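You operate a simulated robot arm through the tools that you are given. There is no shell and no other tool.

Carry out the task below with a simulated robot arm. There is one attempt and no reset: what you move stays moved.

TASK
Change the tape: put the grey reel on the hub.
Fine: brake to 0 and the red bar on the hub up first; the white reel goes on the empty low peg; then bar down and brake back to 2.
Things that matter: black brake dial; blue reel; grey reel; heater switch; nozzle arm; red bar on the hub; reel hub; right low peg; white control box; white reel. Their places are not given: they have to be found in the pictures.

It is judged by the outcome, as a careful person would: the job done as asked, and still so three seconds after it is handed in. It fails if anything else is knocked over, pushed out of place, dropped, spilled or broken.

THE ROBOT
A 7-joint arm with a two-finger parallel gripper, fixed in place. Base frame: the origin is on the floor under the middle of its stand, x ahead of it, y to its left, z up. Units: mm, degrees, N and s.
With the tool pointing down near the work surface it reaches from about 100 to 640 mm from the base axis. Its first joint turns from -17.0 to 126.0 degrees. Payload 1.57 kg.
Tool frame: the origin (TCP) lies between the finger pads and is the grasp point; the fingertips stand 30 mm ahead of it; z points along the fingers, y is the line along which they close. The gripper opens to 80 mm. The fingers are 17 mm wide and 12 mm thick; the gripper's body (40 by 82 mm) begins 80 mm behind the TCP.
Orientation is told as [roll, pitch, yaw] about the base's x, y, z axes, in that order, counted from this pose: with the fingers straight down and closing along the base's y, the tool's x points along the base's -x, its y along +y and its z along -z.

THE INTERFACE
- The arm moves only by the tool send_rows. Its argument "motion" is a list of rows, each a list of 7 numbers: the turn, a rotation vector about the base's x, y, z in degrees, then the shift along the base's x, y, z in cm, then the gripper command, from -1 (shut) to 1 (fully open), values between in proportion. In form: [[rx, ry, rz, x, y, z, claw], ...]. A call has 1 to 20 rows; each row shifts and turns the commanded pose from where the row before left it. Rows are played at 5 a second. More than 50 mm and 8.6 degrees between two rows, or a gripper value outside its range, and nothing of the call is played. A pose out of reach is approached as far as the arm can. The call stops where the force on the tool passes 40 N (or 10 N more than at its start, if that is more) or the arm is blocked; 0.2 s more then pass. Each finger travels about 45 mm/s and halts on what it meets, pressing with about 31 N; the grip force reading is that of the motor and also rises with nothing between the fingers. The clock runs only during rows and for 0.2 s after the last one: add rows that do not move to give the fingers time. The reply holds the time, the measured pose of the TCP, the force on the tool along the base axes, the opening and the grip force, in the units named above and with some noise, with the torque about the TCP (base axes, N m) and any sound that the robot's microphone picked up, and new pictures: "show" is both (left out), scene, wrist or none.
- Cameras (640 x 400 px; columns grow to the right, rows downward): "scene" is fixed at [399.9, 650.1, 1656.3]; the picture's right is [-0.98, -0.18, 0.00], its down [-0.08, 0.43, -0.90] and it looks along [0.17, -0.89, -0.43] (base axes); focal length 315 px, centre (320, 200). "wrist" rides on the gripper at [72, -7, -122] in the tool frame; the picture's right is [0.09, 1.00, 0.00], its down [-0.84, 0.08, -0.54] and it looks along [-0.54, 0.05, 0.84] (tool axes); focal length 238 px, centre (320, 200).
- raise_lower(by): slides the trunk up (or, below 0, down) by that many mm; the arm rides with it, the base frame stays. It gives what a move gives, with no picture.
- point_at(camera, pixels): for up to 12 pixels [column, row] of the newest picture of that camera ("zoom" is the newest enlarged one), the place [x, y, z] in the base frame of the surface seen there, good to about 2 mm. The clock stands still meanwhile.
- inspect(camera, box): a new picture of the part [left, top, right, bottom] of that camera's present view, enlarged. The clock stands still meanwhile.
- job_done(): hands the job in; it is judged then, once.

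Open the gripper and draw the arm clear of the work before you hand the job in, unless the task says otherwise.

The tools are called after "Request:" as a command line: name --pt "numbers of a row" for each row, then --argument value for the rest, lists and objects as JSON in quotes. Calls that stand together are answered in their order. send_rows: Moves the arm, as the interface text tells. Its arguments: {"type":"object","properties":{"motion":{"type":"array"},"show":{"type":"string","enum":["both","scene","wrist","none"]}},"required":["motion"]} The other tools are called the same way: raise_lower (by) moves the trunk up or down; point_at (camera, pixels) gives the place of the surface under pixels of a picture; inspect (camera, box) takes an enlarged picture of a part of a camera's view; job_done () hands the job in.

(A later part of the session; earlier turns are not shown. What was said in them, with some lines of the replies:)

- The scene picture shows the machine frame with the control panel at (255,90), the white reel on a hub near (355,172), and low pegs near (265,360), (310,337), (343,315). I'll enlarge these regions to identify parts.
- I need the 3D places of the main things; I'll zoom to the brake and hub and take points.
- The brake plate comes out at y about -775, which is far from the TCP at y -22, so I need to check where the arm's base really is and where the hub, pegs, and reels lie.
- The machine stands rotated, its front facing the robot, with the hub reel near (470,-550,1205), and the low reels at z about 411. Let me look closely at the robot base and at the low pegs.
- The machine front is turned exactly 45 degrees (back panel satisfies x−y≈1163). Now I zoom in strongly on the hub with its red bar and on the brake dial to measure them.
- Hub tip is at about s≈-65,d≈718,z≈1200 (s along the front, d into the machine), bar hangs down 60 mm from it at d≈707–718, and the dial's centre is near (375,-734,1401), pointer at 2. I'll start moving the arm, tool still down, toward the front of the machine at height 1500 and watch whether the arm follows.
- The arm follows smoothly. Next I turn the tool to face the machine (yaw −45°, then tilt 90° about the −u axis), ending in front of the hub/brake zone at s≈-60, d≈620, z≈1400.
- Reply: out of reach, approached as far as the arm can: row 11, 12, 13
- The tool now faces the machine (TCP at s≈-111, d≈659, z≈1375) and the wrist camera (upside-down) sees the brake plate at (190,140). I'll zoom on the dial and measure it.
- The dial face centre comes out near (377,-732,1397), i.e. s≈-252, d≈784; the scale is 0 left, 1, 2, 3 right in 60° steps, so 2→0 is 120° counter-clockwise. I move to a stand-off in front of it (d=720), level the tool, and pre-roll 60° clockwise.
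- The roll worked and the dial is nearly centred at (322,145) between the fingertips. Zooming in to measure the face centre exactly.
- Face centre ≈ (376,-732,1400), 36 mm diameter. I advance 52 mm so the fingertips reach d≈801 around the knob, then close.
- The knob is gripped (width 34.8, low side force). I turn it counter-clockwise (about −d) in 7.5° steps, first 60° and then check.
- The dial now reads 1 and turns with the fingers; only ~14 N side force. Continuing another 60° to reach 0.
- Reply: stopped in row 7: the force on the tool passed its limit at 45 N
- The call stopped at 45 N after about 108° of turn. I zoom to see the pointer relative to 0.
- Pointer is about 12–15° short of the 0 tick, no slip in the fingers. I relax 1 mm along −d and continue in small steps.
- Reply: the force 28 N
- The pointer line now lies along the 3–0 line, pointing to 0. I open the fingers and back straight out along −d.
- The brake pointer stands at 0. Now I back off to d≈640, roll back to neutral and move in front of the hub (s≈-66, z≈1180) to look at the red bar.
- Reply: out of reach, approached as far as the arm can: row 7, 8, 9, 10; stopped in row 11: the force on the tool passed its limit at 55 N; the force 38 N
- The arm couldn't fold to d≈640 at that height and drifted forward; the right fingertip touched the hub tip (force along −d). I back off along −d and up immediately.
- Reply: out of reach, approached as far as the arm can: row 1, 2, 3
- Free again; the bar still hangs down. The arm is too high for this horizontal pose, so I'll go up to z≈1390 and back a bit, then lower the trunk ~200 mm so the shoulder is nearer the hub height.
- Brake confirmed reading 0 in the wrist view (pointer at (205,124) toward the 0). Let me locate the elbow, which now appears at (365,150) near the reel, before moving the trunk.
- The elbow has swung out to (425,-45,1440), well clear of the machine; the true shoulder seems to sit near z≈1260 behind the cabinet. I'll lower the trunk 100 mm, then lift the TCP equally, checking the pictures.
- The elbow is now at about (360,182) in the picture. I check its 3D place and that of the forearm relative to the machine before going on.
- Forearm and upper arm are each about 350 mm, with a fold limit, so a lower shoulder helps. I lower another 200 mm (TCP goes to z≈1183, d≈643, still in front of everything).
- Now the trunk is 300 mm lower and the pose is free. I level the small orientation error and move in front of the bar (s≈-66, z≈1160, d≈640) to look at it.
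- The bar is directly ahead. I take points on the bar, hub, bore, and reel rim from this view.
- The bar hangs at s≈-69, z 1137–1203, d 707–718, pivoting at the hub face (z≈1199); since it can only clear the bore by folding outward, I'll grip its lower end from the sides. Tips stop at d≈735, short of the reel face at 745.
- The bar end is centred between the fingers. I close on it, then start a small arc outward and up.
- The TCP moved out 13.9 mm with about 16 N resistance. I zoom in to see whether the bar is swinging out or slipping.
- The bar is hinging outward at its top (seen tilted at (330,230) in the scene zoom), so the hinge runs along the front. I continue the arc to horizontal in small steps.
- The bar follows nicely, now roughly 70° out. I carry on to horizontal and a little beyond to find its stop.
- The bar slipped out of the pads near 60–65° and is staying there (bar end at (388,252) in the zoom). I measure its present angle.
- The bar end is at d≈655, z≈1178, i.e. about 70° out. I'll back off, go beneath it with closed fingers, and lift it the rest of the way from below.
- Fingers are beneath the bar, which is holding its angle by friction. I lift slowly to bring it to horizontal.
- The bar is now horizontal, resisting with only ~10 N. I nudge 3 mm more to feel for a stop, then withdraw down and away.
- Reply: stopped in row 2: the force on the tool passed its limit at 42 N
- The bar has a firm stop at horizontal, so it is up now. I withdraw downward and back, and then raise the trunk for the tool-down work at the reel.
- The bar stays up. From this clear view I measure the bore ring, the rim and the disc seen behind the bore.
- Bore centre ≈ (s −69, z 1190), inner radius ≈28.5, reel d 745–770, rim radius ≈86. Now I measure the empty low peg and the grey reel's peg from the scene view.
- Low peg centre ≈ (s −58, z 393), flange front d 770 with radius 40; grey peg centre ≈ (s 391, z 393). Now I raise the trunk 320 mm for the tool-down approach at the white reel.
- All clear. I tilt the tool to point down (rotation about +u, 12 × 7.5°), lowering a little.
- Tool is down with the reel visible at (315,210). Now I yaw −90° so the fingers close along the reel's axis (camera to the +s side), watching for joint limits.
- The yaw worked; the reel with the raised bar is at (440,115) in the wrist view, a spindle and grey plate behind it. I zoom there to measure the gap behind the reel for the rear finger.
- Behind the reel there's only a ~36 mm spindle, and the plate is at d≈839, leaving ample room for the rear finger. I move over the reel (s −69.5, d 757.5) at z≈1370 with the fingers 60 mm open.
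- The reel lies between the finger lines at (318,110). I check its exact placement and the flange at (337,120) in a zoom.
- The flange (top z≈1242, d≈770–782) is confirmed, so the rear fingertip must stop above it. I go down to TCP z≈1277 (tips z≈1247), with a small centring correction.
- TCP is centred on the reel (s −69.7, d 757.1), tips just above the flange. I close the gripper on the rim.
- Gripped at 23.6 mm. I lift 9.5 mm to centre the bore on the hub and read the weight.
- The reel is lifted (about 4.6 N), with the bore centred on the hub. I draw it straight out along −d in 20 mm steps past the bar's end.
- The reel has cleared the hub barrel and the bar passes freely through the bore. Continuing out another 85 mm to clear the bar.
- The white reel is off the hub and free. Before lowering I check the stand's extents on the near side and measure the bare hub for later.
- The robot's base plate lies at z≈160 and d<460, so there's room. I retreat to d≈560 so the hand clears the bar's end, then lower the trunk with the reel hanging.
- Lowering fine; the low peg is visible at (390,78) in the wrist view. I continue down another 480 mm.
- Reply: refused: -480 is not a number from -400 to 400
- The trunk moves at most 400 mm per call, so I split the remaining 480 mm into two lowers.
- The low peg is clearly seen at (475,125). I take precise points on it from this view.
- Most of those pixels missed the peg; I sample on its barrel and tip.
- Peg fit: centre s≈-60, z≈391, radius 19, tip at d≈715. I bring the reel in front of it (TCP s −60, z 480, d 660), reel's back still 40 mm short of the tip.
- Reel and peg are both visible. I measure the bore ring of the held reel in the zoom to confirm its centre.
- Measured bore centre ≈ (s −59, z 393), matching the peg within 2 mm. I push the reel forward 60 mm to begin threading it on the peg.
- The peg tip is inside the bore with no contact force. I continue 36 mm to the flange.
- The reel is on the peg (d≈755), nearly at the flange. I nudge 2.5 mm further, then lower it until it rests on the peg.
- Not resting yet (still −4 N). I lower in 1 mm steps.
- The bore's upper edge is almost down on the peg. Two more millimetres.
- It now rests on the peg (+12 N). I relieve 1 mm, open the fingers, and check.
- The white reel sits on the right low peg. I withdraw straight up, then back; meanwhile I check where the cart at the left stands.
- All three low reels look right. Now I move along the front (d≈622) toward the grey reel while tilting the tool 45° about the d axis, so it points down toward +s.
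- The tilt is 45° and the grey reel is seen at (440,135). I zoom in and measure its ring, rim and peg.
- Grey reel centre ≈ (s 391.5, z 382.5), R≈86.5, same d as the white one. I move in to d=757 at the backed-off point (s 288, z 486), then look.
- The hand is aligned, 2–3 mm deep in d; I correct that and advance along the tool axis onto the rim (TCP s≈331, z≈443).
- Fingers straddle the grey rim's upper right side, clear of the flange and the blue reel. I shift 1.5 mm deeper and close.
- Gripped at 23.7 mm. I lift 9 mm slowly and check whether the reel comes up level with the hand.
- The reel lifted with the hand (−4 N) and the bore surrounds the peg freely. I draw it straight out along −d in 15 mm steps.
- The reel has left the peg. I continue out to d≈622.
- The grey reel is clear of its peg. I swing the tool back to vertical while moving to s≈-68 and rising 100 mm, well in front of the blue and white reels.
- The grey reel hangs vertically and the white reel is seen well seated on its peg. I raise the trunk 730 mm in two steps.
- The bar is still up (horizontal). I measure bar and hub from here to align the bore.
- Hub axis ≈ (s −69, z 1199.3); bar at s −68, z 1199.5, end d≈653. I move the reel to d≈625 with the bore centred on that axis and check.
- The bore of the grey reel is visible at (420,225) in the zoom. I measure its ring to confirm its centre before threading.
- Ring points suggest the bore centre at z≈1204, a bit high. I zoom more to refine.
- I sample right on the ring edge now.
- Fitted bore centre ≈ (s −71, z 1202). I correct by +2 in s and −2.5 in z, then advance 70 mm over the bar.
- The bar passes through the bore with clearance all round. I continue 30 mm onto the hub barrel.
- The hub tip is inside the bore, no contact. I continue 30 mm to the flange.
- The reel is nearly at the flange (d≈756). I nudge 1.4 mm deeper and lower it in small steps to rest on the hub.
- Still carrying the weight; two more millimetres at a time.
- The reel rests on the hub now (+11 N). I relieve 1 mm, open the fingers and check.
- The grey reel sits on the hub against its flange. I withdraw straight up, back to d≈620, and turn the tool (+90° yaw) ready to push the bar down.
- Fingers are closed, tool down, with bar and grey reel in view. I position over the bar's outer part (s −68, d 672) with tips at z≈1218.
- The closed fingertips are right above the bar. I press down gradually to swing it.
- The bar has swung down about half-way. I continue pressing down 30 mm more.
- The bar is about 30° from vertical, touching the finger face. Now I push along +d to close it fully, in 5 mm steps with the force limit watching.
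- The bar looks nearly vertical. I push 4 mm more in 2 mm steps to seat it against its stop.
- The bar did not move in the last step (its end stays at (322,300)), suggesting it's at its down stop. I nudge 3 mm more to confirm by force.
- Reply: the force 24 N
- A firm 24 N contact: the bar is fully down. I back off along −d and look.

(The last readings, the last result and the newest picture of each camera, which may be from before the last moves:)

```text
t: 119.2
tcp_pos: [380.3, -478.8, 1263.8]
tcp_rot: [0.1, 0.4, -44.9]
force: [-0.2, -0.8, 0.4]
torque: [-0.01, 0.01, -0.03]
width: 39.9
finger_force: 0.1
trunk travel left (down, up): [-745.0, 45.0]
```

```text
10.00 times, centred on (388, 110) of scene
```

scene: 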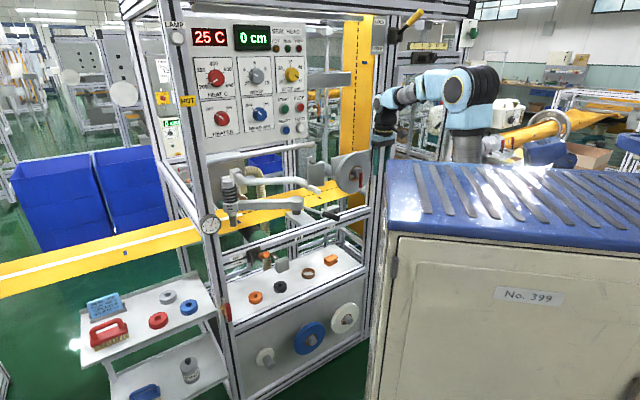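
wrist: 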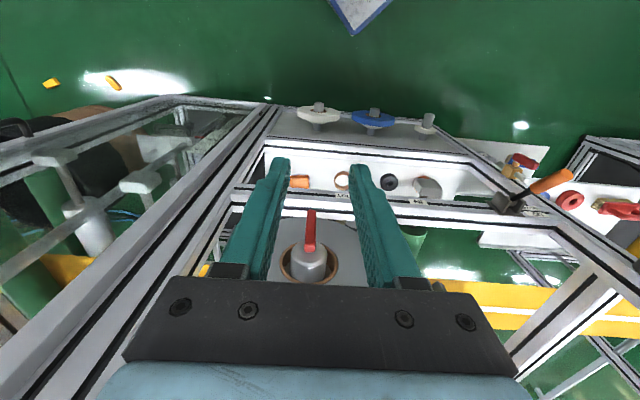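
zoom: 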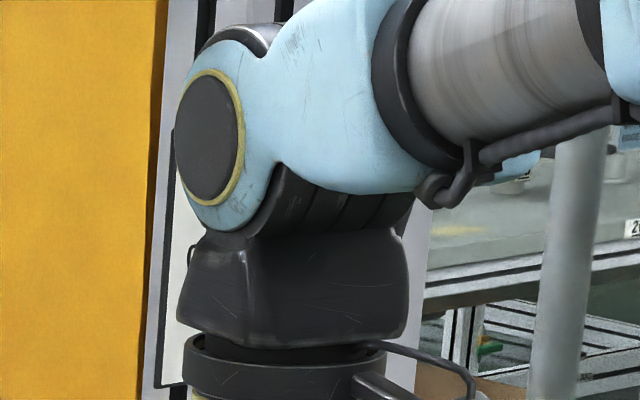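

The bar is down exactly as at the start, with the grey reel held. Now for the brake: I go up to z≈1450 and tilt the tool to horizontal again while moving to d≈680.

Request:
send_rows --pt "0 0 0 0 0 3.7 0.5" --pt "0 0 0 0 0 3.7 0.5" --pt "0 0 0 0 0 3.7 0.5" --pt "0 0 0 0 0 3.7 0.5" --pt "0 0 0 0 0 3.7 0.5" --pt "-5.303 -5.303 0 0.43 -0.43 0 0.5" --pt "-5.303 -5.303 0 0.43 -0.43 0 0.5" --pt "-5.303 -5.303 0 0.43 -0.43 0 0.5" --pt "-5.303 -5.303 0 0.43 -0.43 0 0.5" --pt "-5.303 -5.303 0 0.43 -0.43 0 0.5" --pt "-5.303 -5.303 0 0.43 -0.43 0 0.5" --pt "-5.303 -5.303 0 0.43 -0.43 0 0.5" --pt "-5.303 -5.303 0 0.43 -0.43 0 0.5" --pt "-5.303 -5.303 0 0.43 -0.43 0 0.5" --pt "-5.303 -5.303 0 0.43 -0.43 0 0.5" --pt "-5.303 -5.303 0 0.43 -0.43 0 0.5" --pt "-5.303 -5.303 0 0.43 -0.43 0 0.5" --pt "0 0 0 0 0 0 0.5" --show "both"

```text
t: 123.0
tcp_pos: [433.0, -536.9, 1443.2]
tcp_rot: [-18.7, -89.4, -26.3]
force: [-0.6, -0.7, 0.7]
torque: [-0.01, -0.02, 0.01]
width: 60.2
finger_force: 0.1
out of reach, approached as far as the arm can: row 14
trunk travel left (down, up): [-745.0, 45.0]
```

scene: 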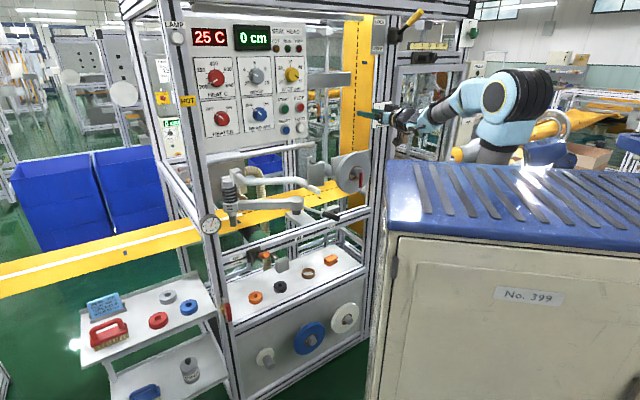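
wrist: 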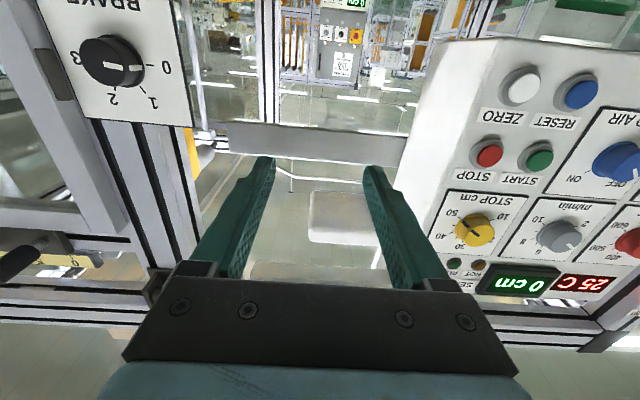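

Tool is level again and the brake dial (still at 0) is at (115,60). I move to the stand-off in front of it and roll +60° about −d, the same pose in which I released it.

Request:
send_rows --pt "-5.303 5.303 0 -1.295 -1.86 -0.54 0.5" --pt "-5.303 5.303 0 -1.295 -1.86 -0.54 0.5" --pt "-5.303 5.303 0 -1.295 -1.86 -0.54 0.5" --pt "-5.303 5.303 0 -1.295 -1.86 -0.54 0.5" --pt "-5.303 5.303 0 -1.295 -1.86 -0.54 0.5" --pt "-5.303 5.303 0 -1.295 -1.86 -0.54 0.5" --pt "-5.303 5.303 0 -1.295 -1.86 -0.54 0.5" --pt "-5.303 5.303 0 -1.295 -1.86 -0.54 0.5" --pt "0 0 0 0 0 0 0.5" --show "both"

Request:
inspect --camera "wrist" --box '[260, 90, 380, 210]'

```text
t: 125.0
tcp_pos: [368.6, -629.6, 1417.9]
tcp_rot: [-89.2, -52.4, 44.2]
force: [-0.3, -0.1, -0.1]
torque: [0.0, 0.01, -0.01]
width: 60.1
finger_force: 0.0
out of reach, approached as far as the arm can: row 6, 7, 8
trunk travel left (down, up): [-745.0, 45.0]
```

scene: 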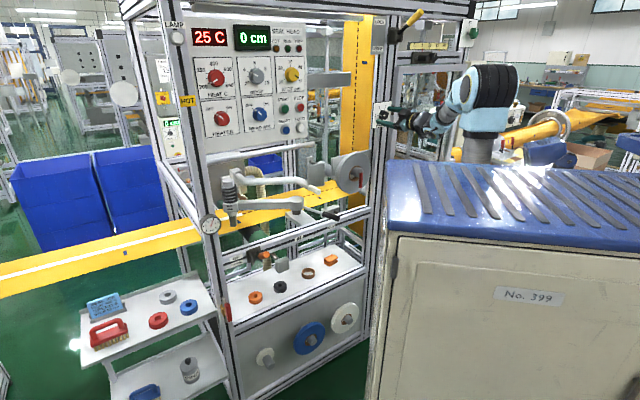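
wrist: 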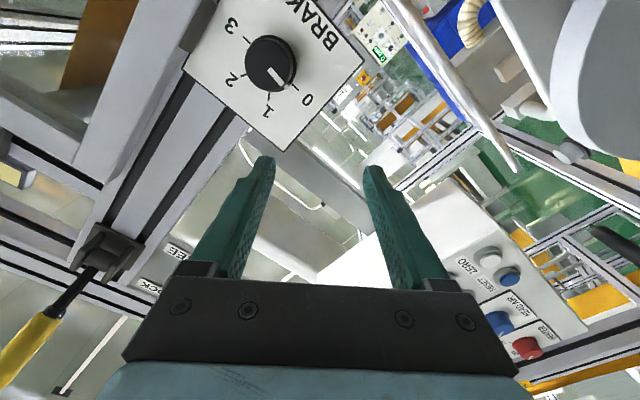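

```text
3.33 times, centred on (320, 150) of wrist
```

zoom: 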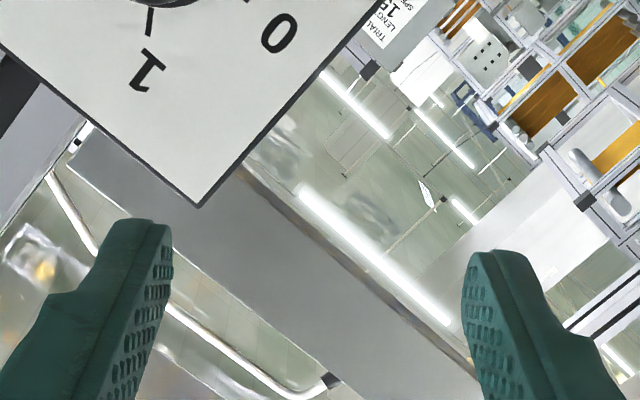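

The +60° roll isn't reachable in this arm posture (stopped at about +38°). I'll instead turn the dial in two regripped 60° steps from neutral; first I go to neutral roll at the stand-off and test the −60° side in free space.

Request:
send_rows --pt "5.32 -5.32 0 -0.78 -1.126 -0.358 0.5" --pt "5.32 -5.32 0 -0.78 -1.126 -0.358 0.5" --pt "5.32 -5.32 0 -0.78 -1.126 -0.358 0.5" --pt "5.32 -5.32 0 -0.78 -1.126 -0.358 0.5" --pt "5.32 -5.32 0 -0.78 -1.126 -0.358 0.5" --pt "0 0 0 0 0 0 0.5" --pt "5.303 -5.303 0 0 0 0 0.5" --pt "5.303 -5.303 0 0 0 0 0.5" --pt "5.303 -5.303 0 0 0 0 0.5" --pt "5.303 -5.303 0 0 0 0 0.5" --pt "5.303 -5.303 0 0 0 0 0.5" --pt "5.303 -5.303 0 0 0 0 0.5" --pt "5.303 -5.303 0 0 0 0 0.5" --pt "5.303 -5.303 0 0 0 0 0.5" --pt "0 0 0 0 0 0 0.5" --show "both"

```text
t: 128.2
tcp_pos: [332.0, -686.2, 1400.4]
tcp_rot: [89.8, -29.9, -134.4]
force: [0.0, -0.7, -0.4]
torque: [-0.01, -0.01, -0.02]
width: 60.0
finger_force: 0.1
trunk travel left (down, up): [-745.0, 45.0]
```

scene: 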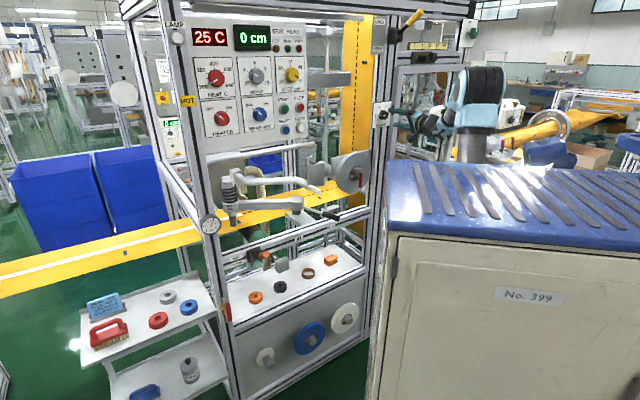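
wrist: 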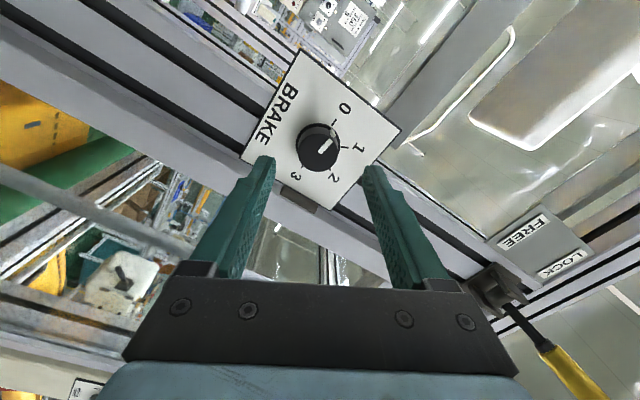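

The −60° side is reachable. I zoom to verify the dial's present pointer before gripping.

Request:
inspect --camera "wrist" --box '[260, 90, 380, 210]'

Request:
inspect --camera "scene" --box '[364, 90, 412, 130]'

Request:
point_at --camera "zoom" --pixels '[[290, 250], [270, 250], [285, 270], [285, 235]]'

```text
3.33 times, centred on (320, 150) of wrist
```

zoom: 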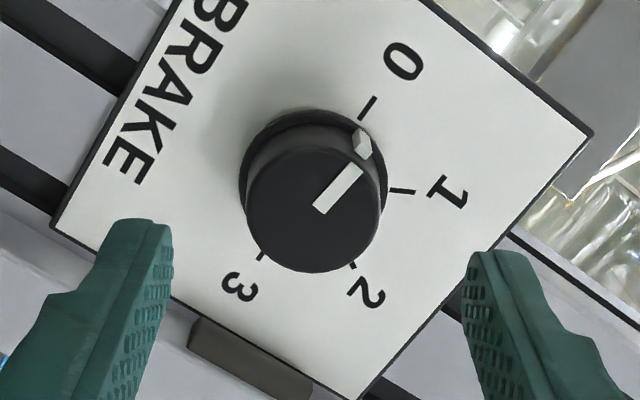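

```text
10.00 times, centred on (388, 110) of scene
```

zoom: 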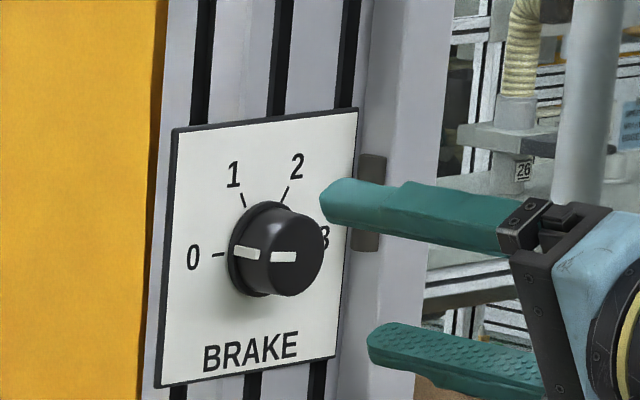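

```text
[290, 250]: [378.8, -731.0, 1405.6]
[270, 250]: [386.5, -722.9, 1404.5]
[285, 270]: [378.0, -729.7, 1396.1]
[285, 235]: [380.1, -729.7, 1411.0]
```

The pointer sits about 8–10° on the 1-side of 0 — near 0, so some slip occurred in my first turn. I roll back to neutral, centre on the knob (s≈-254.5, z≈1399.5), advance to d≈771 with fingers open, and look.

Request:
send_rows --pt "-5.303 5.303 0 0 0 0 0.5" --pt "-5.303 5.303 0 0 0 0 0.5" --pt "-5.303 5.303 0 0 0 0 0.5" --pt "-5.303 5.303 0 0 0 0 0.5" --pt "-5.303 5.303 0 0 0 0 0.5" --pt "-5.303 5.303 0 0 0 0 0.5" --pt "-5.303 5.303 0 0 0 0 0.5" --pt "-5.303 5.303 0 0 0 0 0.5" --pt "0 0 0 -0.28 -0.28 -0.09 0.5" --pt "0 0 0 0 0 0 0.5" --show "wrist"

Request:
inspect --camera "wrist" --box '[260, 90, 380, 210]'

```text
t: 130.4
tcp_pos: [327.5, -688.5, 1398.2]
tcp_rot: [1.3, -89.6, -46.1]
force: [0.8, -0.3, 0.1]
torque: [0.0, -0.02, 0.06]
width: 60.0
finger_force: 0.1
trunk travel left (down, up): [-745.0, 45.0]
```

wrist: 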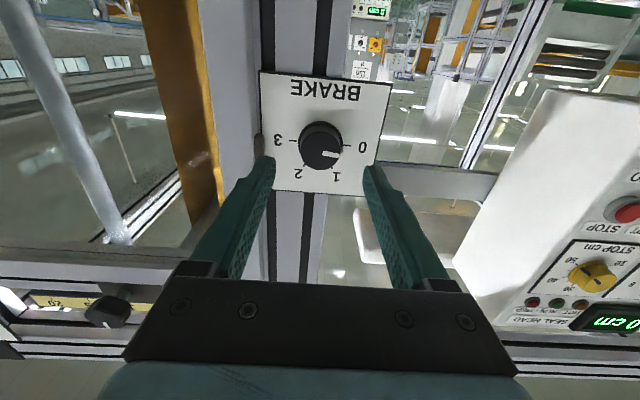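

```text
3.33 times, centred on (320, 150) of wrist
```

zoom: 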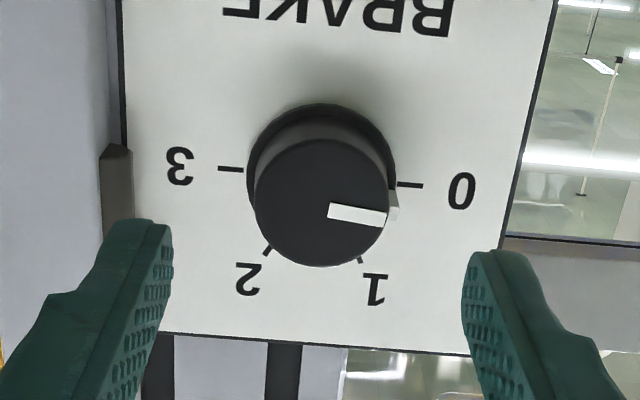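

In this frontal view the pointer is only ~5° from the 0 line, and the knob is well centred. I advance 52 mm and grip it.

Request:
send_rows --pt "0 0 0 1.225 -1.225 0.03 0.5" --pt "0 0 0 1.225 -1.225 0.03 0.5" --pt "0 0 0 1.225 -1.225 0.03 0.5" --pt "0 0 0 0 0 0 -1" --pt "0 0 0 0 0 0 -1" --pt "0 0 0 0 0 0 -1" --pt "0 0 0 0 0 0 -1" --show "wrist"

```text
t: 132.0
tcp_pos: [365.3, -725.9, 1399.8]
tcp_rot: [6.3, -89.4, -51.1]
force: [2.7, 1.6, -0.1]
torque: [0.02, 0.0, 0.13]
width: 34.9
finger_force: 36.6
trunk travel left (down, up): [-745.0, 45.0]
```

wrist: 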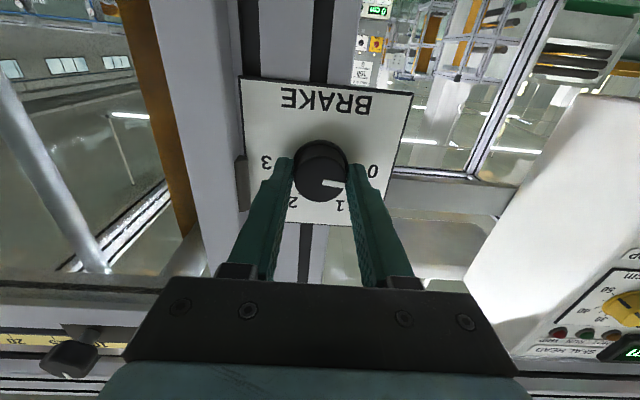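

Gripped with almost no side load. I turn clockwise 60° (about +d).

Request:
send_rows --pt "5.303 -5.303 0 0 0 0 -1" --pt "5.303 -5.303 0 0 0 0 -1" --pt "5.303 -5.303 0 0 0 0 -1" --pt "5.303 -5.303 0 0 0 0 -1" --pt "5.303 -5.303 0 0 0 0 -1" --pt "5.303 -5.303 0 0 0 0 -1" --pt "5.303 -5.303 0 0 0 0 -1" --pt "5.303 -5.303 0 0 0 0 -1" --pt "0 0 0 0 0 0 -1" --show "wrist"

Request:
inspect --camera "wrist" --box '[260, 100, 380, 220]'

```text
t: 134.0
tcp_pos: [366.4, -724.7, 1400.7]
tcp_rot: [89.9, -29.9, -134.3]
force: [4.9, 10.5, -1.7]
torque: [0.07, 0.02, 0.5]
width: 34.8
finger_force: 42.4
trunk travel left (down, up): [-745.0, 45.0]
```

wrist: 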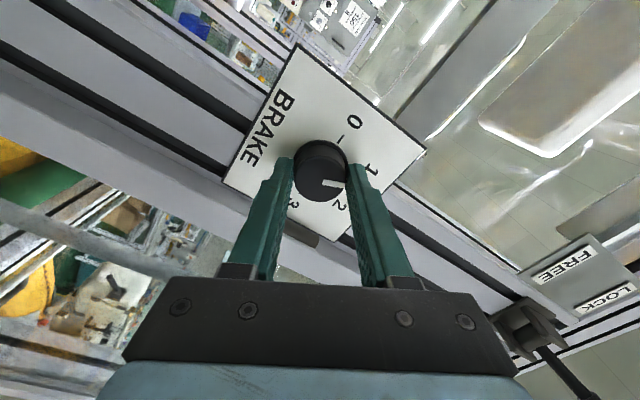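

```text
3.33 times, centred on (320, 160) of wrist
```

zoom: 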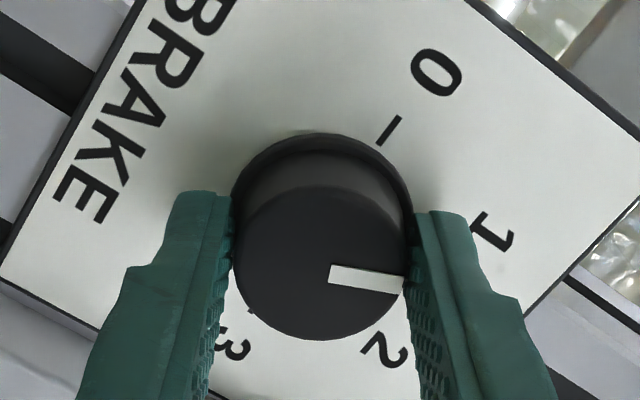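

It turned with the hand and is now about at 1. I open, roll the open fingers back 60°, and regrip.

Request:
send_rows --pt "0 0 0 0 0 0 0.5" --pt "0 0 0 0 0 0 0.5" --pt "0 0 0 0 0 0 0.5" --pt "-5.303 5.303 0 0 0 0 0.5" --pt "-5.303 5.303 0 0 0 0 0.5" --pt "-5.303 5.303 0 0 0 0 0.5" --pt "-5.303 5.303 0 0 0 0 0.5" --pt "-5.303 5.303 0 0 0 0 0.5" --pt "-5.303 5.303 0 0 0 0 0.5" --pt "-5.303 5.303 0 0 0 0 0.5" --pt "-5.303 5.303 0 0 0 0 0.5" --pt "0 0 0 0 0 0 0.5" --show "wrist"

Request:
inspect --camera "wrist" --box '[260, 100, 380, 220]'

```text
t: 136.6
tcp_pos: [364.9, -725.7, 1400.3]
tcp_rot: [-2.0, -89.5, -42.8]
force: [-0.3, 0.1, 0.8]
torque: [0.08, 0.01, 0.02]
width: 59.9
finger_force: 0.0
trunk travel left (down, up): [-745.0, 45.0]
```

wrist: 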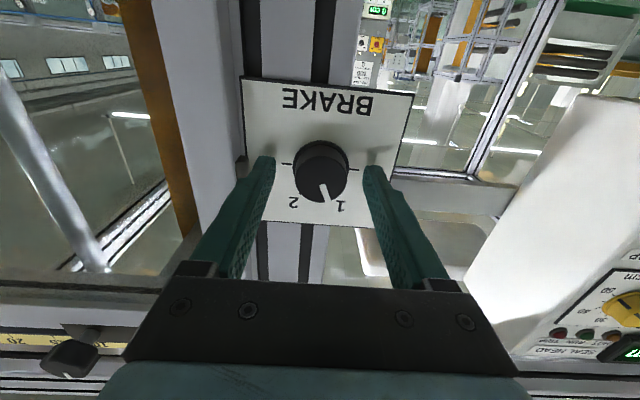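

```text
3.33 times, centred on (320, 160) of wrist
```

zoom: 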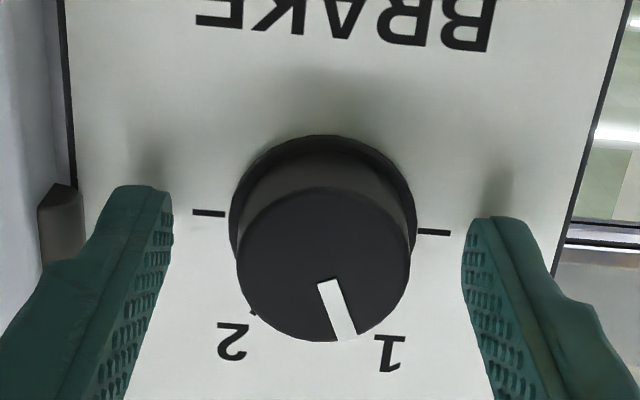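

The pointer is about 66° from the 0 line (just past 1), so 54° more is needed. I grip and turn clockwise 54°.

Request:
send_rows --pt "0 0 0 0 0 0 -1" --pt "0 0 0 0 0 0 -1" --pt "0 0 0 0 0 0 -1" --pt "0 0 0 0 0 0 -1" --pt "5.303 -5.303 0 0 0 0 -1" --pt "5.303 -5.303 0 0 0 0 -1" --pt "5.303 -5.303 0 0 0 0 -1" --pt "5.303 -5.303 0 0 0 0 -1" --pt "5.303 -5.303 0 0 0 0 -1" --pt "5.303 -5.303 0 0 0 0 -1" --pt "5.303 -5.303 0 0 0 0 -1" --pt "1.061 -1.061 0 0 0 0 -1" --pt "0 0 0 0 0 0 -1" --show "wrist"

Request:
inspect --camera "wrist" --box '[260, 100, 380, 220]'

Request:
inspect --camera "scene" --box '[376, 100, 400, 130]'

```text
t: 139.4
tcp_pos: [366.8, -723.5, 1400.9]
tcp_rot: [89.9, -35.9, -134.3]
force: [2.7, 12.5, -0.6]
torque: [0.2, 0.14, 0.75]
width: 34.7
finger_force: 42.1
trunk travel left (down, up): [-745.0, 45.0]
```

wrist: 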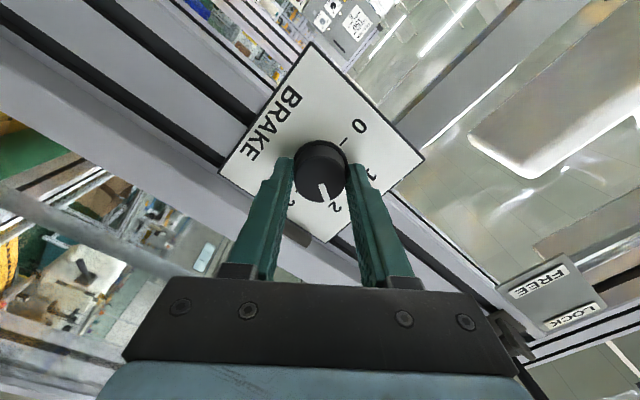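

```text
3.33 times, centred on (320, 160) of wrist
```

zoom: 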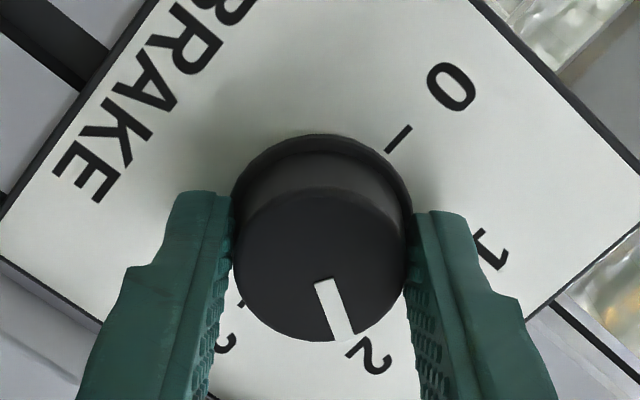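

```text
13.33 times, centred on (388, 115) of scene
```

zoom: 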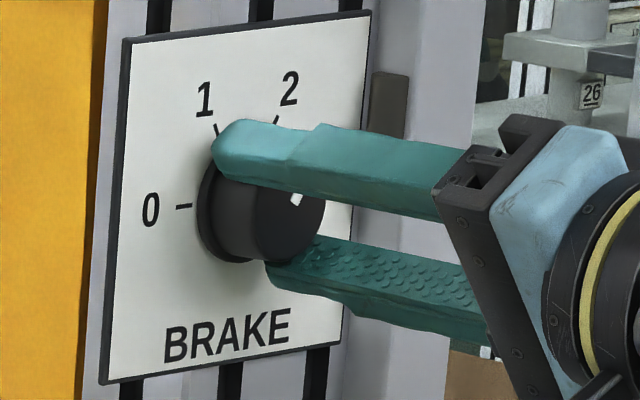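

The pointer now aims at 2. I open the fingers, back straight out 55 mm, and compare with the original picture.

Request:
send_rows --pt "0 0 0 0 0 0 0.5" --pt "0 0 0 0 0 0 0.5" --pt "0 0 0 0 0 0 0.5" --pt "0 0 0 -1.3 1.3 0 0.5" --pt "0 0 0 -1.3 1.3 0 0.5" --pt "0 0 0 -1.3 1.3 0 0.5" --pt "0 0 0 0 0 0 0.5" --show "both"

Request:
inspect --camera "wrist" --box '[260, 90, 380, 210]'

Request:
inspect --camera "scene" --box '[376, 100, 400, 130]'

```text
t: 141.0
tcp_pos: [328.0, -687.0, 1399.7]
tcp_rot: [89.9, -35.9, -134.5]
force: [-0.5, -0.1, 0.4]
torque: [0.01, 0.01, 0.0]
width: 59.8
finger_force: 0.1
trunk travel left (down, up): [-745.0, 45.0]
```

scene: 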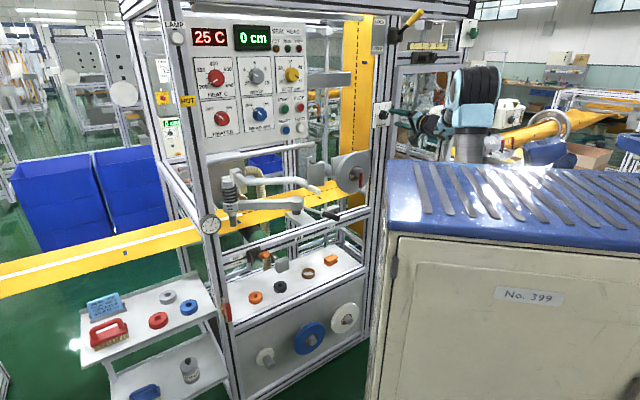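
wrist: 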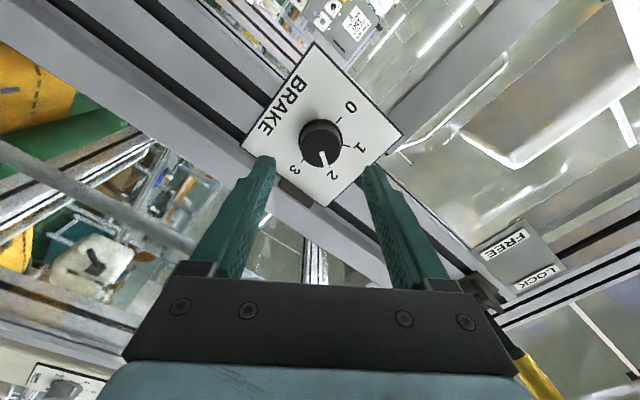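

```text
3.33 times, centred on (320, 150) of wrist
```

zoom: 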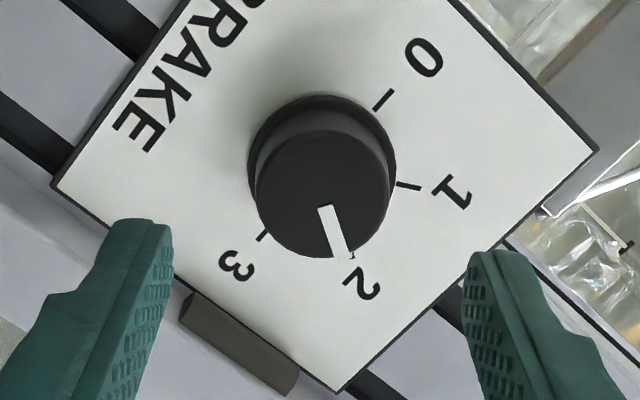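

```text
13.33 times, centred on (388, 115) of scene
```

zoom: 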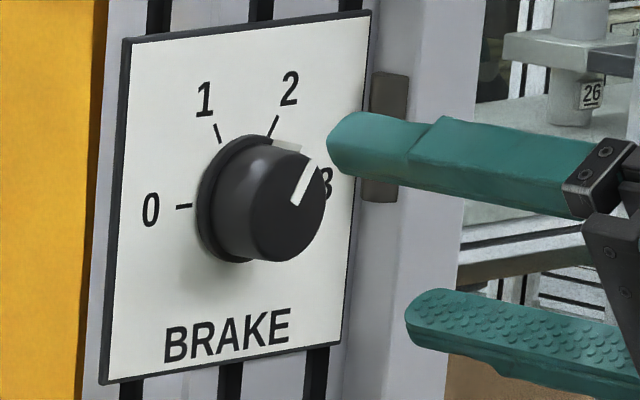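

The dial picture matches the original 2 position (pointer (293,205)→(318,162)). I draw the arm back, rolling to neutral, and then check every item.

Request:
send_rows --pt "0 0 0 -1.2 1.2 0 0.5" --pt "-5.303 5.303 0 -0.7 0.7 0.3 0.5" --pt "-5.303 5.303 0 -0.7 0.7 0.3 0.5" --pt "-5.303 5.303 0 -0.7 0.7 0.3 0.5" --pt "-5.303 5.303 0 -0.7 0.7 0.3 0.5" --pt "-5.303 5.303 0 -0.7 0.7 0.3 0.5" --pt "-5.303 5.303 0 0 0 0.3 0.5" --pt "-5.303 5.303 0 0 0 0.3 0.5" --pt "0 0 0 0 0 0 0.5" --show "both"

Request:
inspect --camera "scene" --box '[325, 90, 405, 205]'

Request:
inspect --camera "scene" --box '[230, 285, 390, 395]'

Request:
inspect --camera "scene" --box '[180, 10, 400, 150]'

```text
t: 143.0
tcp_pos: [278.9, -641.1, 1419.8]
tcp_rot: [70.2, -88.5, -115.0]
force: [-0.1, 0.2, 0.6]
torque: [0.0, 0.0, 0.01]
width: 60.0
finger_force: 0.1
trunk travel left (down, up): [-745.0, 45.0]
```

scene: 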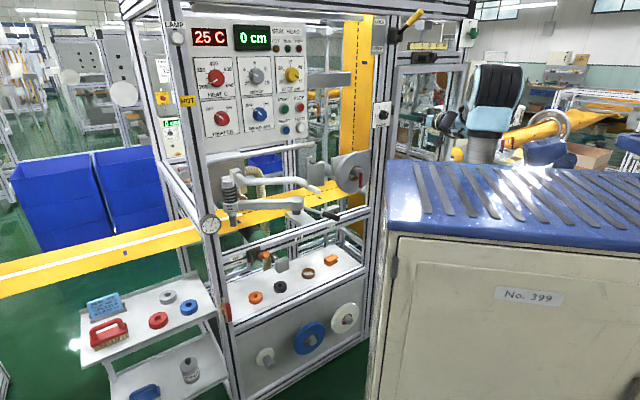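
wrist: 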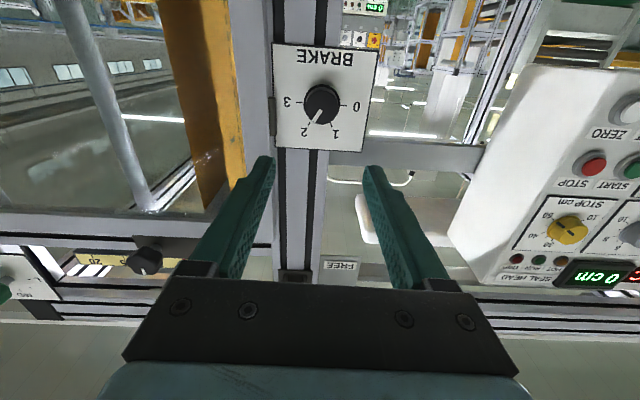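

```text
3.48 times, centred on (365, 148) of scene
```

zoom: 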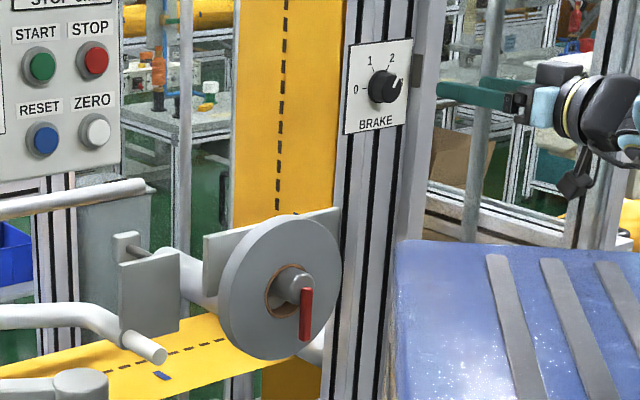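

```text
3.64 times, centred on (310, 340) of scene
```

zoom: 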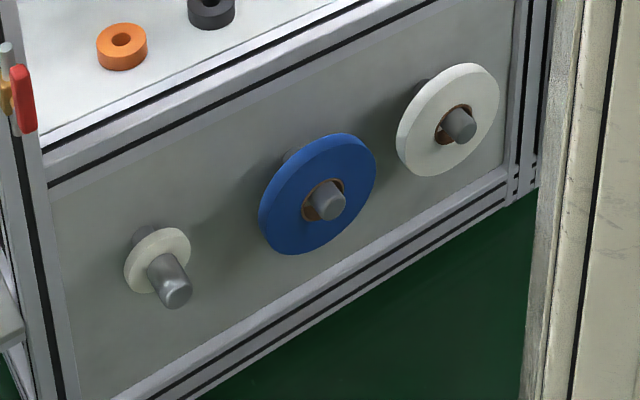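

```text
2.86 times, centred on (290, 80) of scene
```

zoom: 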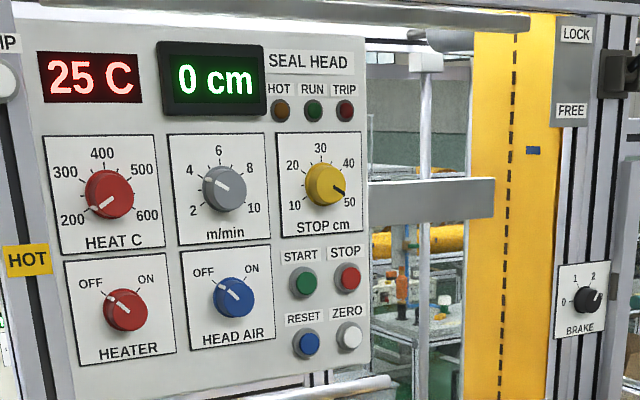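

All items look right: grey reel on hub, bar down, white on right low peg, blue untouched, panel unchanged. One last check of the dial angle from the frontal wrist view.

Request:
inspect --camera "wrist" --box '[265, 40, 385, 160]'

```text
3.33 times, centred on (325, 100) of wrist
```

zoom: 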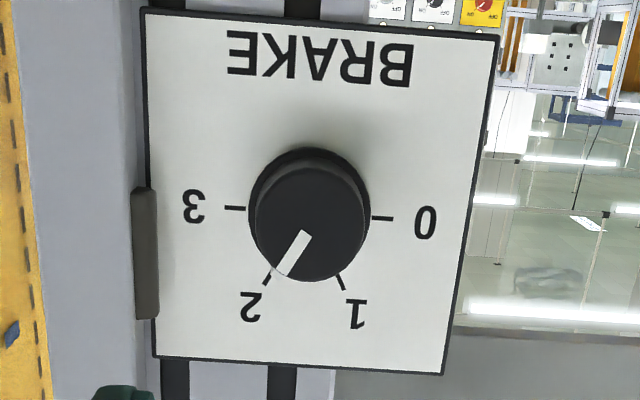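

The pointer is on the 2 tick within about a degree. I draw the open gripper back another 60 mm and then hand in.

Request:
send_rows --pt "0 0 0 -1.4 1.4 0.5 0.5" --pt "0 0 0 -1.4 1.4 0.5 0.5" --pt "0 0 0 -1.4 1.4 0.5 0.5" --pt "0 0 0 0 0 0 0.5" --pt "0 0 0 0 0 0 0.5" --pt "0 0 0 0 0 0 0.5" --show "both"

```text
t: 144.4
tcp_pos: [237.1, -598.3, 1433.7]
tcp_rot: [71.6, -88.4, -116.5]
force: [0.9, 0.0, -0.2]
torque: [0.01, 0.01, -0.02]
width: 60.1
finger_force: 0.1
trunk travel left (down, up): [-745.0, 45.0]
```

scene: 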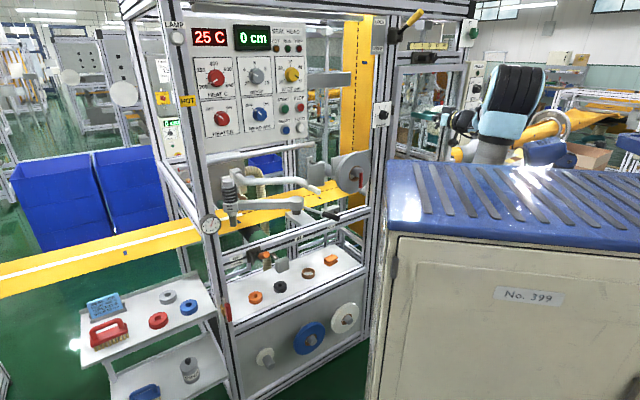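
wrist: 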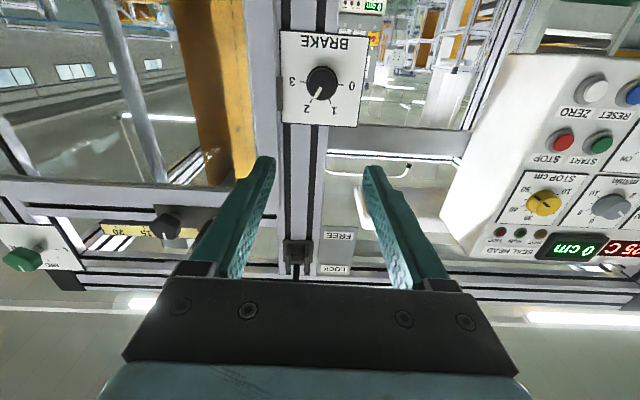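

The arm is clear, the gripper is open, and the pictures show grey reel on the hub with the bar down, white reel on the right low peg, blue reel in place and brake at 2. I hand the job in.

Request:
job_done

```text
The job is handed in.
```

The tape change is done and handed in.

- **Reels:** the grey reel is on the hub, and the white reel is on the right low peg. The blue reel and the control box settings were not changed.
- **Red bar:** I lifted it to its stop before taking the white reel off. Afterwards I pushed it back down to its stop, where it holds the grey reel.
- **Brake:** the dial is back at 2, with the pointer within about a degree of the mark.
- **Arm:** the gripper is open and drawn back from the machine.

Two things did not go perfectly:

- **Brake during the change:** the pointer was about 5–10° short of 0, on the side of 1. The knob probably slipped a little in the fingers when I first turned it. The bar and the reels still moved freely.
- **Contact with the hub:** early on, a fingertip bumped the hub tip at about 55 N when the arm could not fold far enough. I backed off at once and saw no damage or shift.
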